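You operate a simulated robot arm through the tools that you are given. There is no shell and no other tool. Be economical: measure what you need, move in short steps, check, and stop when the job is done.

The job below is to be done with a simulated robot arm. You get a single attempt, and the scene is never put back.

JOB
Put the numbered regulator labelled "352" from the top of the big pale cover on the green tag there and the numbered regulator marked "350" on top of the muffler there.
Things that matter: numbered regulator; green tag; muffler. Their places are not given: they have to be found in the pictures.

The check looks at the end state, three seconds after you hand in, the way a careful person would. Anything else that was tipped, shoved, dropped, spilled or broken makes it a failure. Lids that push on must go on centred and level and be pressed home; caps that screw on are set level and turned clockwise until they are tight.

ROBOT AND FRAMES
A 6-joint arm with a two-finger parallel gripper, fixed in place. Base frame: the origin is at the foot of the arm, x ahead of it, y to its left, z up; the work surface is at about z = 0. Readings come in mm, degrees, newtons and seconds.
With the tool pointing down near the work surface it reaches from about 140 to 580 mm from the base axis. Its first joint turns from -66.0 to 66.0 degrees. Payload 2.1 kg.
The TCP is the grasp point between the finger pads, 30 mm short of the fingertips. In the tool frame z runs along the fingers and y along their closing line. Largest opening 94 mm; finger width 28, thickness 10; the body of the gripper, 50 by 96 mm, starts 55 mm behind the TCP.
Orientation is that of the tool frame in the base frame, as a unit quaternion [x, y, z, w]. With the fingers straight down and closing along the base's y, the tool's x points along the base's -x, its y along +y and its z along -z.

CONTROLS
- The arm moves only by the tool send_rows. Its argument "moves" is a list of rows, each an object (a shift or turn left out is 0, a gripper value left out holds the last) with "offset": the shift along the tool's x, y, z in cm, a list of three; "yaw": the turn about the tool's z in degrees; "claw": the finger opening in cm, from 0 to 9.4. In form: [{"offset": [dx, dy, dz], "yaw": yaw, "claw": claw}, ...]. A call has 1 to 20 rows; each row shifts and turns the commanded pose from where the row before left it, along the tool's axes as they then stand. A row lasts 0.2 s, in which the tool goes at most 50 mm and 8.6 degrees; a call with a longer step from one row to the next is refused whole, and so is a gripper value outside its range. Where a pose cannot be reached the arm comes as near as it can. A force on the tool above 40 N (or 10 N above the force at the start of the call, whichever is more), or a blocked arm, ends the call early, and 0.2 s more pass. The fingers move at their own pace (about 72 mm/s each) and stop on an object; they squeeze with about 43 N. The grip force told is the motor's: it shows also when the fingers shut on nothing. Time passes only in rows, and 0.2 s behind the last, so rows that do not move let the fingers close. The reply holds the time, the measured pose of the TCP, the force on the tool along the base axes, the opening and the grip force, in the units named above and with some noise.
- Cameras (640 x 400 px; columns grow to the right, rows downward): "scene" is fixed at [40, -362.7, 478.7]; the picture's right is [0.89, -0.45, 0.00], its down [-0.28, -0.55, -0.79] and it looks along [0.35, 0.70, -0.62] (base axes); focal length 214 px, centre (320, 200). "wrist" rides on the gripper at [-37, 0, -58] in the tool frame; the picture's right is [0.00, -1.00, 0.00], its down [0.97, 0.00, -0.24] and it looks along [0.24, 0.00, 0.97] (tool axes); focal length 218 px, centre (320, 200).
- grab_frame(camera): a new picture of that camera. No time passes.
- locate(camera, pixels): for up to 12 pixels [column, row] of the newest picture of that camera ("zoom" is the newest enlarged one), the place [x, y, z] in the base frame of the surface seen there, good to about 2 mm. No time passes.
- enlarge(camera, box): a new picture of the part [left, top, right, bottom] of that camera's present view, enlarged. No time passes.
- hand_in(): hands the job in; it is judged then, once.

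Work in short steps. Measure before you move; look again where a grasp or a placing could have gone wrong, and mend it. You have 60 turns and 26 pictures in all, those below and enlarged ones among them. Open the gripper and draw the arm clear of the work before you hand the job in, unless the task says otherwise; then end with one line.

The tools are called by a JSON object that holds its "fn" and its "kwargs". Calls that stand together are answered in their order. send_rows: Moves the arm, as the interface text tells. Its arguments: {"type":"object","properties":{"moves":{"type":"array"}},"required":["moves"]} The other tools are called the same way: grab_frame (camera) takes a picture; locate (camera, pixels) gives the place of the surface under pixels of a picture; enlarge (camera, box) takes an enlarged picture of a part of a camera's view; hand_in () hands the job in.

At the start:

```text
time_s: 0.0
ee_pos: [321.9, -108.6, 341.7]
ee_rot: [-0.001, 1.0, -0.001, 0.002]
force: [0.4, 0.2, -0.2]
width: 94.3
gripper_force: 0.1
```

scene: 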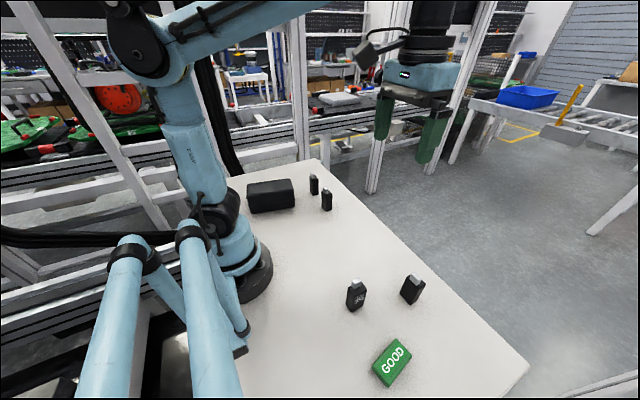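
wrist: 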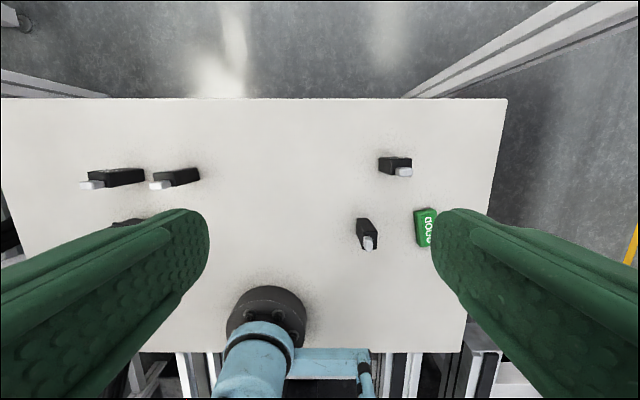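

Four small black regulators stand on the pale surface: around scene pixels (314,184), (326,200), (356,295) and (412,289). I'll enlarge both groups to read the numbers.

{"fn": "enlarge", "kwargs": {"camera": "scene", "box": [330, 260, 440, 390]}}

{"fn": "enlarge", "kwargs": {"camera": "scene", "box": [235, 160, 345, 225]}}

{"fn": "locate", "kwargs": {"camera": "scene", "pixels": [[314, 175], [327, 190], [356, 281], [413, 276], [375, 360], [398, 342], [411, 357], [388, 382], [268, 184], [248, 188], [294, 181], [392, 362]]}}

```text
3.08 times, centred on (385, 325) of scene
```

zoom: 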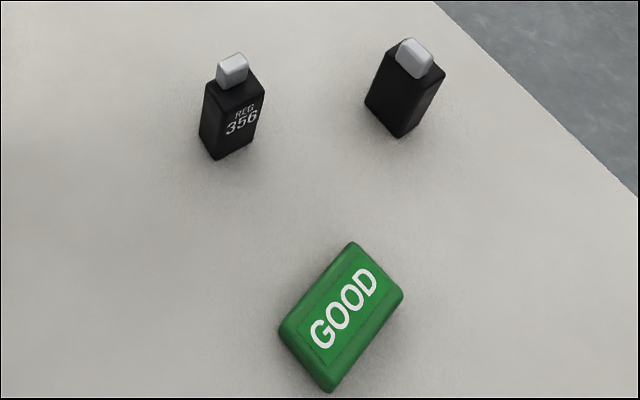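

```text
5.82 times, centred on (290, 192) of scene
```

zoom: 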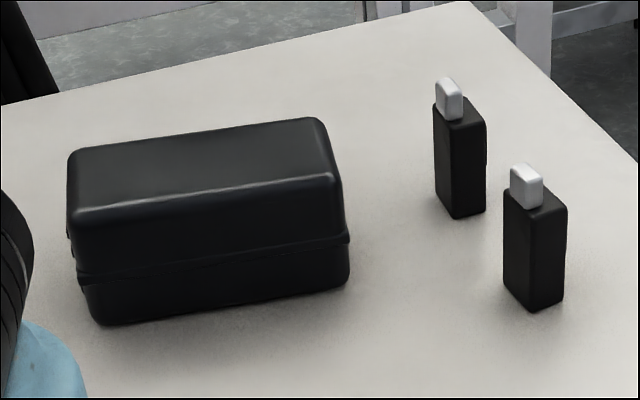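

```text
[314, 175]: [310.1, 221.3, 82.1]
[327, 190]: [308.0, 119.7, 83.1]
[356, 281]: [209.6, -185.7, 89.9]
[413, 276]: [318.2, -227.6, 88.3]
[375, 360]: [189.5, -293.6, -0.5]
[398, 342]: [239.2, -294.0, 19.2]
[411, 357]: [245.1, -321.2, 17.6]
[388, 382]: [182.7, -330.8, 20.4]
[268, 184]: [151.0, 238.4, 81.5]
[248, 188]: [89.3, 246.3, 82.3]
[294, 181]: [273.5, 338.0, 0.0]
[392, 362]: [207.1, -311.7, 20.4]
```

The near-left one reads 356; the other three show no label from this side. I'll enlarge the wrist view to see other faces.

{"fn": "enlarge", "kwargs": {"camera": "wrist", "box": [70, 140, 230, 240]}}

{"fn": "enlarge", "kwargs": {"camera": "wrist", "box": [330, 140, 450, 260]}}

```text
4.00 times, centred on (150, 190) of wrist
```

zoom: 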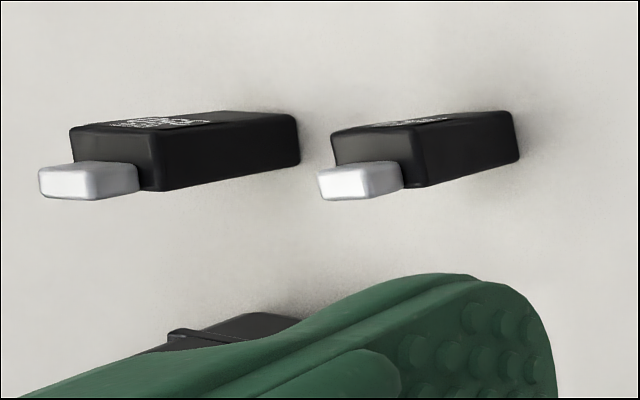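

```text
3.33 times, centred on (390, 200) of wrist
```

zoom: 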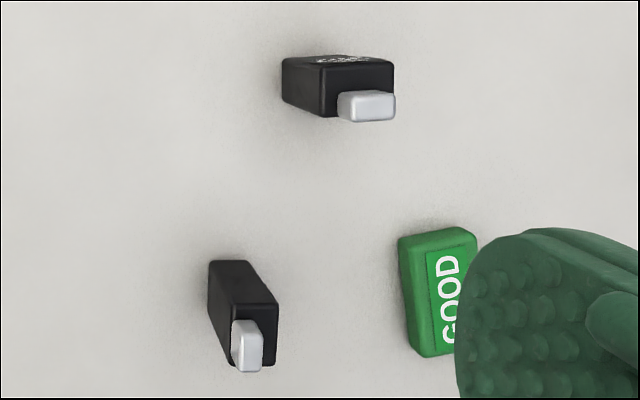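

Labels face +x. I'll move the wrist out to about (500, 0, 230) with the fingers closed so the camera looks back at those faces.

{"fn": "send_rows", "kwargs": {"moves": [{"offset": [-3, 1.8, 1.8], "claw": 0}, {"offset": [-3, 1.8, 1.8]}, {"offset": [-3, 1.8, 1.8]}, {"offset": [-3, 1.8, 1.8]}, {"offset": [-3, 1.8, 2]}, {"offset": [-2.8, 1.8, 2]}, {}]}}

{"fn": "grab_frame", "kwargs": {"camera": "wrist"}}

```text
time_s: 1.6
ee_pos: [501.1, 1.1, 229.6]
ee_rot: [-0.001, 1.0, 0.0, 0.001]
force: [0.1, 0.4, 0.6]
width: 0.0
gripper_force: 33.4
```

```text
19 pictures are left
```

wrist: 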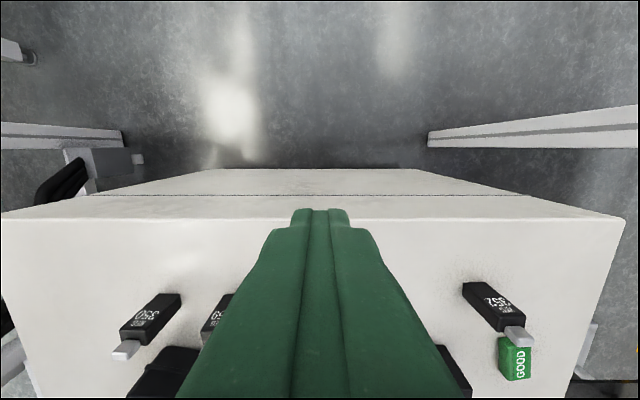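

Labels are now visible at (145,315), (218,310) and (497,303). I'll enlarge them to read the digits.

{"fn": "enlarge", "kwargs": {"camera": "wrist", "box": [90, 270, 250, 370]}}

{"fn": "locate", "kwargs": {"camera": "wrist", "pixels": [[118, 358], [137, 345], [125, 334], [145, 343], [500, 376], [527, 378], [524, 340], [503, 340], [160, 350], [155, 296], [181, 297]]}}

{"fn": "enlarge", "kwargs": {"camera": "wrist", "box": [440, 270, 560, 390]}}

```text
4.00 times, centred on (170, 320) of wrist
```

zoom: 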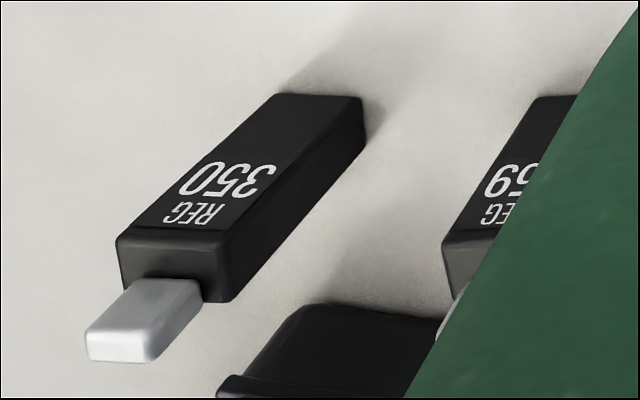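

```text
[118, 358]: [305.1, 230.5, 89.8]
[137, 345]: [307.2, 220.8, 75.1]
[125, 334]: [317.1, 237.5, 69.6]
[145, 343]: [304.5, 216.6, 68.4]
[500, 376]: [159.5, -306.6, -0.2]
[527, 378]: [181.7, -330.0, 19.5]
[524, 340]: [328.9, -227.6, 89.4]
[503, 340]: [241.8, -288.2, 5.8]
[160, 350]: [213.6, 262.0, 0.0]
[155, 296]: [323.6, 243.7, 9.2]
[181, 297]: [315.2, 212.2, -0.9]
```

```text
3.33 times, centred on (500, 330) of wrist
```

zoom: 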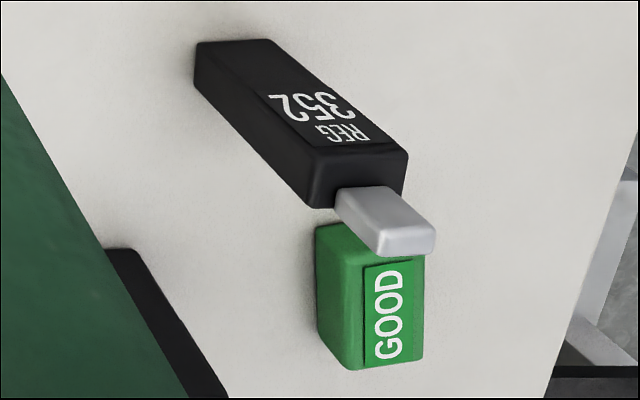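

350 is at about (310,226), 352 at about (322,-228), and 359 must stay untouched. I'll go above 352 with the gripper open and look down.

{"fn": "send_rows", "kwargs": {"moves": [{"offset": [2.56, -3.27, 0], "claw": 9.4}, {"offset": [2.56, -3.27, 0]}, {"offset": [2.56, -3.27, 0]}, {"offset": [2.56, -3.27, 0]}, {"offset": [2.56, -3.27, 0]}, {"offset": [2.56, -3.27, 0]}, {"offset": [2.56, -3.27, 0]}, {}]}}

{"fn": "grab_frame", "kwargs": {"camera": "wrist"}}

```text
time_s: 3.4
ee_pos: [322.5, -228.0, 229.1]
ee_rot: [0.0, 1.0, 0.0, 0.001]
force: [0.2, -0.1, -0.2]
width: 93.9
gripper_force: 0.1
```

```text
16 pictures are left
```

wrist: 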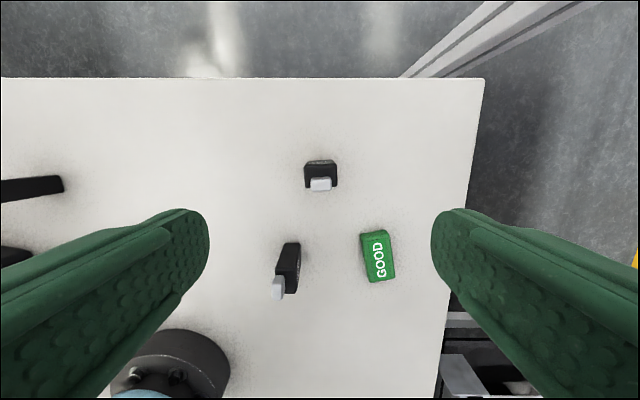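

{"fn": "enlarge", "kwargs": {"camera": "wrist", "box": [256, 140, 416, 300]}}

```text
2.50 times, centred on (336, 220) of wrist
```

zoom: 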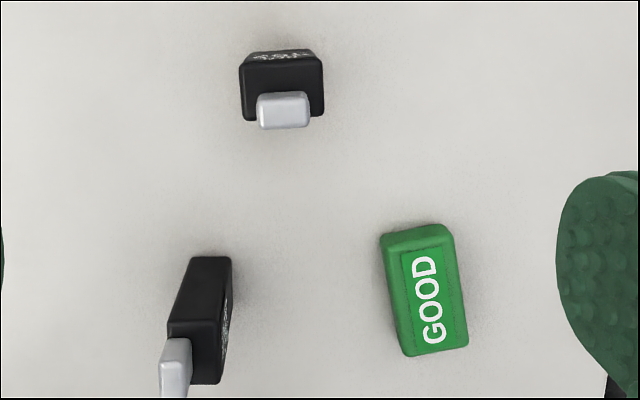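

Now I measure the corners of 352's top, its knob and the tag in the zoom picture.

{"fn": "locate", "kwargs": {"camera": "zoom", "pixels": [[245, 68], [318, 63], [321, 112], [246, 117], [262, 100], [306, 97], [307, 122], [262, 125], [389, 240], [446, 228], [465, 343], [411, 353]]}}

```text
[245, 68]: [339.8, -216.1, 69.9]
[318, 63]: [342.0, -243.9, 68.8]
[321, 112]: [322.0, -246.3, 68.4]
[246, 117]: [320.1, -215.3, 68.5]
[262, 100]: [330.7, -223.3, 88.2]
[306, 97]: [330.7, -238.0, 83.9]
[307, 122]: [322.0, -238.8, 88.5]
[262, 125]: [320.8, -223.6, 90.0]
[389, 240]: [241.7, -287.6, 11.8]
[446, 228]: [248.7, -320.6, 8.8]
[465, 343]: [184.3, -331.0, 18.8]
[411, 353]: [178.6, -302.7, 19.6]
```

352's body is centred at about (330.5,-230.5), 31 mm wide along y, turned about 4° CCW, with its top at z≈69. I'll centre over it, turn -4° and descend to TCP z≈52.

{"fn": "send_rows", "kwargs": {"moves": [{"offset": [-0.8, -0.25, 0], "yaw": -4, "claw": 6}, {"offset": [0, 0, 3.8]}, {"offset": [0, 0, 3.8]}, {"offset": [0, 0, 3.8]}, {"offset": [0, 0, 3.3]}, {"offset": [0, 0, 3]}, {}]}}

{"fn": "grab_frame", "kwargs": {"camera": "wrist"}}

```text
time_s: 5.0
ee_pos: [331.2, -231.2, 52.4]
ee_rot: [-0.034, 0.999, 0.001, 0.001]
force: [0.2, -0.3, 0.4]
width: 59.8
gripper_force: 0.1
```

```text
14 pictures are left
```

wrist: 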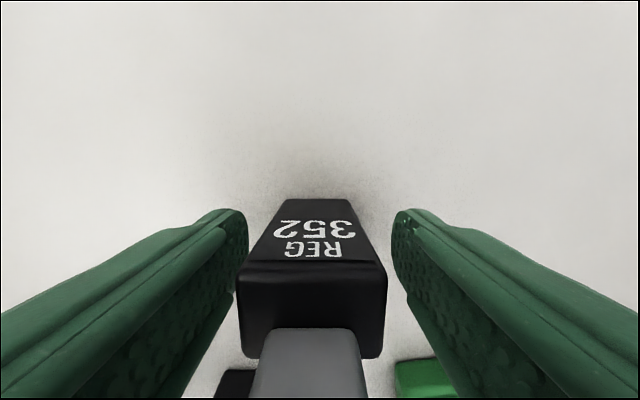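

It is centred between the fingers, so I'll close and then lift.

{"fn": "send_rows", "kwargs": {"moves": [{"claw": 2}, {}, {}, {}, {"offset": [0, 0, -2]}, {"offset": [0, 0, -4]}, {}]}}

```text
time_s: 6.6
ee_pos: [329.0, -231.3, 112.7]
ee_rot: [-0.035, 0.999, 0.0, 0.0]
force: [-0.4, -0.1, -1.1]
width: 37.9
gripper_force: 43.1
```

Held, with the opening at 37.9 mm. I'll measure the tag outline more exactly from the scene camera before placing.

{"fn": "enlarge", "kwargs": {"camera": "scene", "box": [352, 330, 432, 390]}}

```text
6.67 times, centred on (392, 360) of scene
```

zoom: 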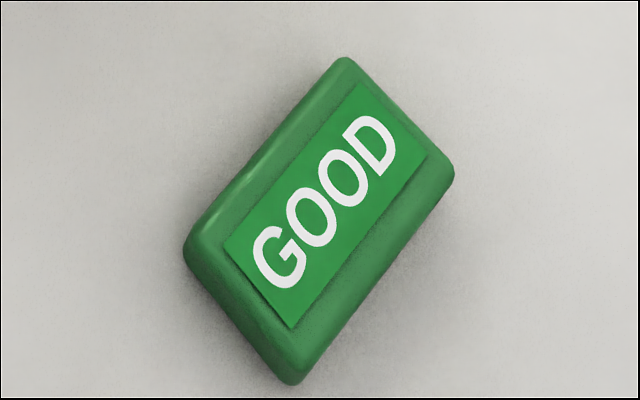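

Locating the sticker corners and the outer top edges.

{"fn": "locate", "kwargs": {"camera": "zoom", "pixels": [[225, 239], [292, 327], [426, 158], [364, 86], [345, 65], [445, 165], [295, 350], [202, 235], [328, 205], [450, 180], [345, 200]]}}

```text
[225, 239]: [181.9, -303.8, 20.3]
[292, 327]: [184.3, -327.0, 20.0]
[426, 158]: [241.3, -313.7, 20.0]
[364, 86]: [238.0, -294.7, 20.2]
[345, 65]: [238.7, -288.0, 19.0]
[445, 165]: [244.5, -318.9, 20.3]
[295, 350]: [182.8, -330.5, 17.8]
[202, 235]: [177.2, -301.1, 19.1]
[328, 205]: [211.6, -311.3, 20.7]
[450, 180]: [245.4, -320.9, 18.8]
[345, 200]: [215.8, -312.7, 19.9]
```

Tag centre is about (211,-309.7), with its long axis at about 10.5°. I'll carry 352 over it and turn it +83.5° so it sits lengthwise.

{"fn": "send_rows", "kwargs": {"moves": [{"offset": [3.12, -1.77, 0]}, {"offset": [3.12, -1.77, 0]}, {"offset": [3.12, -1.77, 0]}, {"offset": [3.12, -1.77, 0]}, {"yaw": 8.35}, {"yaw": 8.35}, {"yaw": 8.35}, {"yaw": 8.35}, {"yaw": 8.35}, {"yaw": 8.35}, {"yaw": 8.35}, {"yaw": 8.35}, {"yaw": 8.35}, {"yaw": 8.35}, {}]}}

{"fn": "enlarge", "kwargs": {"camera": "scene", "box": [320, 250, 480, 390]}}

```text
time_s: 9.8
ee_pos: [211.3, -311.2, 113.6]
ee_rot: [0.64, 0.768, 0.001, 0.001]
force: [0.0, -0.3, -1.6]
width: 37.8
gripper_force: 42.7
```

```text
2.86 times, centred on (400, 320) of scene
```

zoom: 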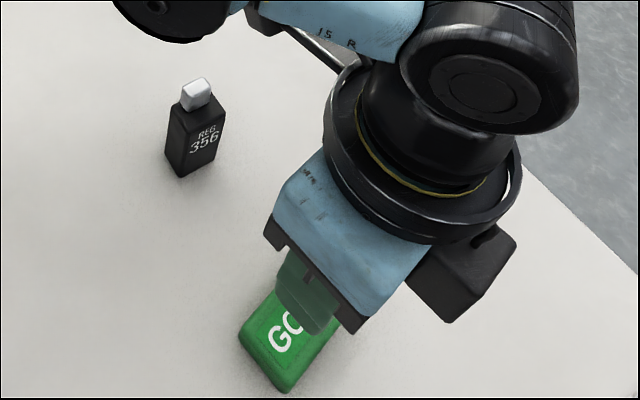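

Pose matches the tag. I'll lower to just above contact, then creep down and watch the force.

{"fn": "send_rows", "kwargs": {"moves": [{"offset": [0, 0, 2]}, {"offset": [0, 0, 1.4]}, {"offset": [0, 0, 0.3]}, {"offset": [0, 0, 0.1]}, {}]}}

```text
time_s: 11.0
ee_pos: [209.8, -309.6, 75.3]
ee_rot: [0.64, 0.768, 0.001, 0.001]
force: [0.4, 0.4, -1.0]
width: 38.1
gripper_force: 42.7
```

{"fn": "send_rows", "kwargs": {"moves": [{"offset": [0, 0, 0.1]}, {"offset": [0, 0, 0.1]}, {}]}}

{"fn": "grab_frame", "kwargs": {"camera": "wrist"}}

```text
time_s: 11.8
ee_pos: [210.8, -310.4, 72.7]
ee_rot: [0.64, 0.768, 0.001, 0.001]
force: [-1.2, -0.9, -1.4]
width: 37.7
gripper_force: 43.2
```

```text
11 pictures are left
```

wrist: 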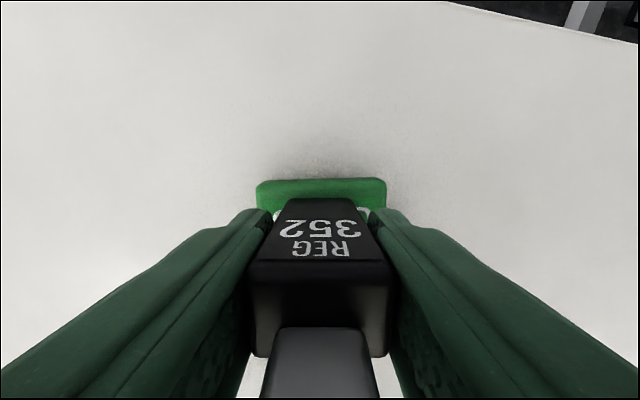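

It looks aligned on the tag, but there is no contact force yet (Fz -1.4). I'll creep down another 1.5 mm.

{"fn": "send_rows", "kwargs": {"moves": [{"offset": [0, 0, 0.05]}, {"offset": [0, 0, 0.05]}, {}]}}

```text
time_s: 12.6
ee_pos: [211.5, -310.1, 71.5]
ee_rot: [0.64, 0.769, 0.001, 0.001]
force: [1.3, 0.2, 25.1]
width: 37.9
gripper_force: 43.2
```

Contact is made (25 N). I'll ease up 0.5 mm, open, and draw straight up.

{"fn": "send_rows", "kwargs": {"moves": [{"offset": [0, 0, -0.05]}, {"claw": 6.5}, {}, {}, {"offset": [0, 0, -3]}, {"offset": [0, 0, -4]}, {"offset": [0, 0, -5]}, {}]}}

{"fn": "enlarge", "kwargs": {"camera": "scene", "box": [320, 250, 480, 390]}}

```text
time_s: 14.4
ee_pos: [211.3, -310.3, 193.2]
ee_rot: [0.639, 0.769, 0.001, 0.0]
force: [0.5, -0.1, -0.1]
width: 65.0
gripper_force: 0.1
```

```text
2.86 times, centred on (400, 320) of scene
```

zoom: 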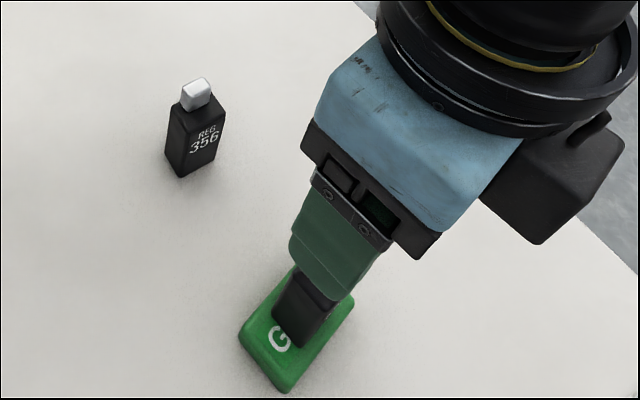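

352 is standing on the tag. I'll turn back to yaw 0 and travel above 350.

{"fn": "send_rows", "kwargs": {"moves": [{"yaw": -7.95}, {"yaw": -7.95}, {"yaw": -7.95}, {"yaw": -7.95}, {"yaw": -7.95}, {"yaw": -7.95}, {"yaw": -7.95}, {"yaw": -7.95}, {"yaw": -7.95}, {"yaw": -7.95}, {"offset": [0, 0, -3.6]}]}}

{"fn": "send_rows", "kwargs": {"moves": [{"offset": [-0.82, 4.46, 0]}, {"offset": [-0.82, 4.46, 0]}, {"offset": [-0.82, 4.46, 0]}, {"offset": [-0.82, 4.46, 0]}, {"offset": [-0.82, 4.46, 0]}, {"offset": [-0.82, 4.46, 0]}, {"offset": [-0.82, 4.46, 0]}, {"offset": [-0.82, 4.46, 0]}, {"offset": [-0.82, 4.46, 0]}, {"offset": [-0.82, 4.46, 0]}, {"offset": [-0.82, 4.46, 0]}, {"offset": [-0.82, 4.46, 0], "claw": 9.4}, {}]}}

{"fn": "enlarge", "kwargs": {"camera": "wrist", "box": [210, 130, 410, 290]}}

```text
time_s: 16.8
ee_pos: [210.9, -310.5, 227.7]
ee_rot: [0.0, 1.0, 0.0, 0.001]
force: [0.2, 0.1, 0.6]
width: 64.8
gripper_force: 0.0
```

```text
time_s: 19.6
ee_pos: [309.0, 226.4, 228.1]
ee_rot: [0.0, 1.0, -0.001, 0.001]
force: [0.1, 0.8, 0.8]
width: 94.0
gripper_force: 0.1
```

```text
2.50 times, centred on (310, 210) of wrist
```

zoom: 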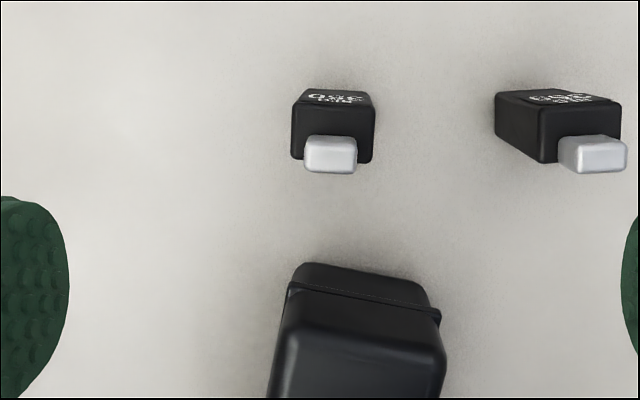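

350 is at zoom (333,130), and the muffler's front edge is visible below it. I measure both.

{"fn": "locate", "kwargs": {"camera": "zoom", "pixels": [[297, 106], [371, 110], [370, 158], [295, 154], [309, 142], [353, 144], [313, 300], [422, 325], [440, 380], [285, 385], [350, 350]]}}

{"fn": "enlarge", "kwargs": {"camera": "scene", "box": [230, 160, 350, 230]}}

```text
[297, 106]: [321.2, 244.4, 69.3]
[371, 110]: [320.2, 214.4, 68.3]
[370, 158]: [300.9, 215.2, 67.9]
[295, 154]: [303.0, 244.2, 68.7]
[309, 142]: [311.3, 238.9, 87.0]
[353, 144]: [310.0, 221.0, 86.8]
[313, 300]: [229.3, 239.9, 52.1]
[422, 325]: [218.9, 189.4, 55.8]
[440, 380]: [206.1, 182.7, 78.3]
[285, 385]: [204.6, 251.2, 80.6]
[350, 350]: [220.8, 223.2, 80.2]
```

```text
5.33 times, centred on (290, 195) of scene
```

zoom: 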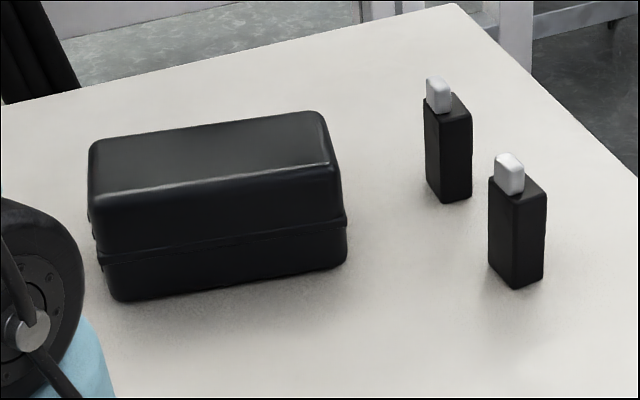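

{"fn": "locate", "kwargs": {"camera": "zoom", "pixels": [[100, 150], [102, 187], [210, 160], [315, 118], [322, 158], [210, 178], [105, 205], [330, 180], [210, 132], [345, 220]]}}

{"fn": "send_rows", "kwargs": {"moves": [{"offset": [-0.2, 0.3, 0], "yaw": 3, "claw": 6}, {"offset": [0, 0, 3.8]}, {"offset": [0, 0, 3.8]}, {"offset": [0, 0, 3.8]}, {"offset": [0, 0, 3.2]}, {"offset": [0, 0, 3]}, {}]}}

{"fn": "grab_frame", "kwargs": {"camera": "wrist"}}

```text
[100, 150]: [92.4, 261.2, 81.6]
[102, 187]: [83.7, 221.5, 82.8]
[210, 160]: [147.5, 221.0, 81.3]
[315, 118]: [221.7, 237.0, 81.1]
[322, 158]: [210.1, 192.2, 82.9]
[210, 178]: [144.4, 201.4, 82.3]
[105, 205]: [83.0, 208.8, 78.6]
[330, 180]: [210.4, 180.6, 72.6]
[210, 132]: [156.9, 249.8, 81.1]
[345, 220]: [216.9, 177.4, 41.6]
```

```text
time_s: 21.2
ee_pos: [311.2, 227.1, 52.9]
ee_rot: [0.027, 1.0, -0.001, 0.0]
force: [-0.9, -0.4, 1.1]
width: 60.0
gripper_force: 0.1
```

```text
7 pictures are left
```

wrist: 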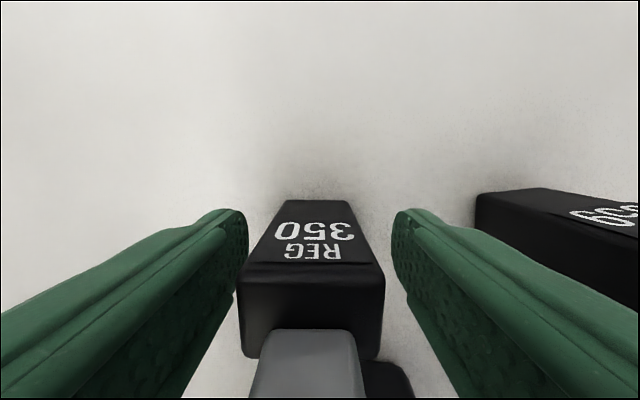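

Centred. The muffler top is at z≈82, its centre about (152,227) and its long axis about -13°. I'll close on 350 and lift well above that.

{"fn": "send_rows", "kwargs": {"moves": [{"claw": 2}, {}, {}, {}, {"offset": [0, 0, -2]}, {"offset": [0, 0, -4]}, {"offset": [0, 0, -4]}, {"offset": [0, 0, -3]}, {}]}}

```text
time_s: 23.2
ee_pos: [311.1, 227.3, 183.2]
ee_rot: [0.026, 1.0, -0.001, 0.001]
force: [0.2, -0.2, -0.7]
width: 37.4
gripper_force: 43.4
```

Held with a 37.4 mm opening. I'll carry it over the muffler centre and turn -80° to lie along the long axis.

{"fn": "send_rows", "kwargs": {"moves": [{"offset": [3.97, -0.21, 0]}, {"offset": [3.97, -0.21, 0]}, {"offset": [3.97, -0.21, 0]}, {"offset": [3.97, -0.21, 0]}, {"yaw": -8}, {"yaw": -8}, {"yaw": -8}, {"yaw": -8}, {"yaw": -8}, {"yaw": -8}, {"yaw": -8}, {"yaw": -8}, {"yaw": -8}, {"yaw": -8}, {}]}}

{"fn": "grab_frame", "kwargs": {"camera": "wrist"}}

```text
time_s: 26.4
ee_pos: [152.5, 227.4, 183.4]
ee_rot: [-0.623, 0.783, -0.001, 0.002]
force: [0.2, -0.2, -1.1]
width: 37.2
gripper_force: 42.8
```

```text
6 pictures are left
```

wrist: 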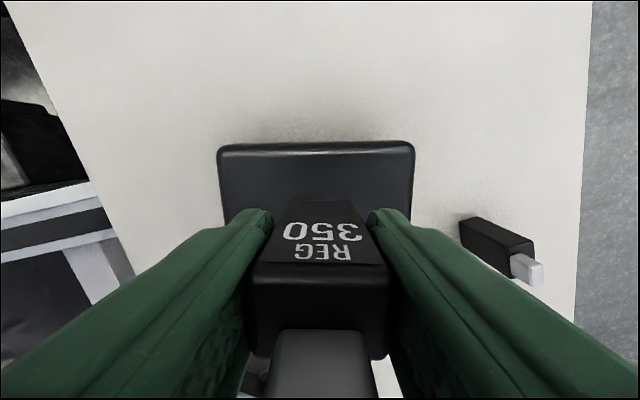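

Aligned with the muffler. I check its far edge and corners to verify the centring.

{"fn": "locate", "kwargs": {"camera": "wrist", "pixels": [[222, 156], [317, 149], [410, 150], [228, 205], [405, 200], [317, 190], [250, 380], [375, 375]]}}

{"fn": "enlarge", "kwargs": {"camera": "scene", "box": [230, 120, 350, 230]}}

```text
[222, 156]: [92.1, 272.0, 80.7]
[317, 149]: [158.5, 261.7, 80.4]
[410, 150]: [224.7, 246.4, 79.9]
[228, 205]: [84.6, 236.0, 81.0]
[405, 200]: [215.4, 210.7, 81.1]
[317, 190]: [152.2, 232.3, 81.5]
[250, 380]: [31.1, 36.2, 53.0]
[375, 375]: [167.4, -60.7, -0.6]
```

```text
3.64 times, centred on (290, 175) of scene
```

zoom: 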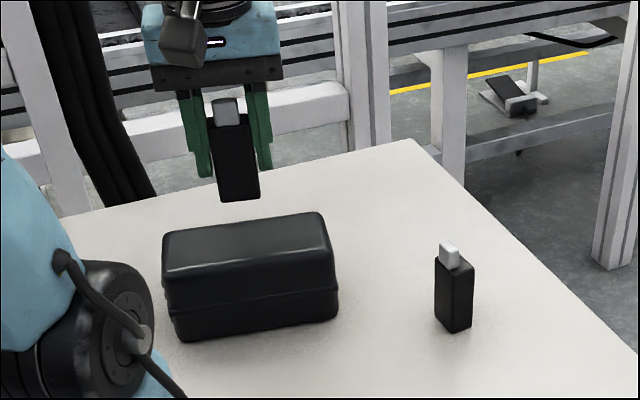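

Muffler centre is nearer (152,230), so I shift 3 mm outward and lower to just above contact (about z 134).

{"fn": "send_rows", "kwargs": {"moves": [{"offset": [-0.3, 0, 0]}, {"offset": [0, 0, 2.5]}, {"offset": [0, 0, 1.8]}, {"offset": [0, 0, 0.3]}, {"offset": [0, 0, 0.1]}, {}]}}

```text
time_s: 27.8
ee_pos: [152.1, 230.1, 135.5]
ee_rot: [-0.622, 0.783, 0.0, 0.001]
force: [-0.5, -0.4, -0.9]
width: 37.7
gripper_force: 42.9
```

Still hanging free, so I creep down in half-millimetre steps.

{"fn": "send_rows", "kwargs": {"moves": [{"offset": [0, 0, 0.05]}, {"offset": [0, 0, 0.05]}, {"offset": [0, 0, 0.05]}, {}]}}

```text
time_s: 28.8
ee_pos: [153.2, 231.5, 134.6]
ee_rot: [-0.623, 0.782, 0.0, 0.0]
force: [-0.9, -4.1, 35.9]
width: 37.8
gripper_force: 43.0
```

Firm contact (36 N). I ease up 0.8 mm, open, and rise straight up.

{"fn": "send_rows", "kwargs": {"moves": [{"offset": [0, 0, -0.08]}, {}, {"claw": 6.5}, {}, {}, {"offset": [0, 0, -2]}, {"offset": [0, 0, -4]}, {"offset": [0, 0, -5]}, {"offset": [0, 0, -3]}, {}]}}

{"fn": "enlarge", "kwargs": {"camera": "scene", "box": [230, 120, 350, 230]}}

{"fn": "grab_frame", "kwargs": {"camera": "scene"}}

```text
time_s: 31.0
ee_pos: [151.8, 229.6, 274.7]
ee_rot: [-0.622, 0.783, 0.0, 0.001]
force: [-0.2, -0.2, -0.2]
width: 65.0
gripper_force: 0.0
```

```text
3.64 times, centred on (290, 175) of scene
```

zoom: 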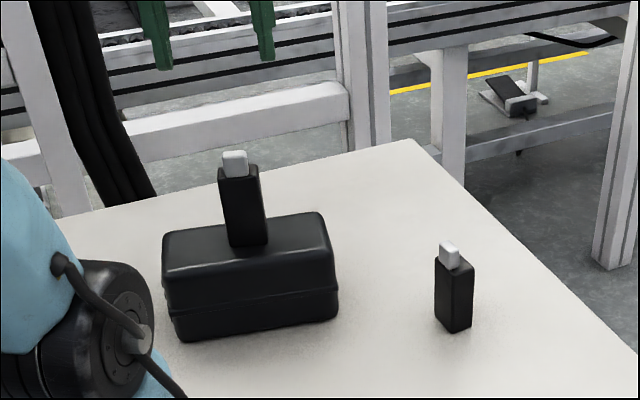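

```text
3 pictures are left
```

scene: 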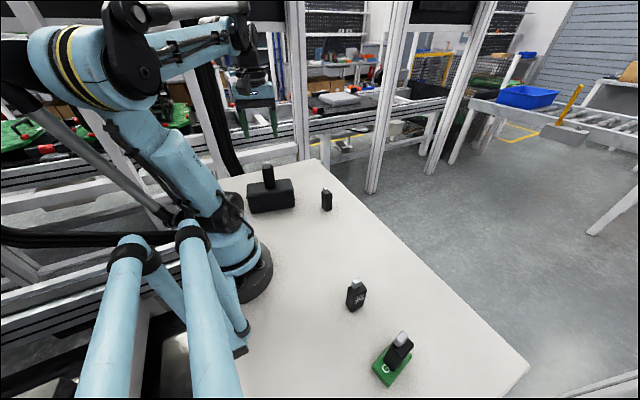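

350 stands upright on the muffler, 352 stands upright on the tag, and the other two haven't moved. The gripper is open and clear, so I hand in.

{"fn": "hand_in", "kwargs": {}}

```text
The job is handed in.
```

I placed regulator 352 upright on the green tag and regulator 350 upright on the muffler, left 356 and 359 where they were, and handed the job in.
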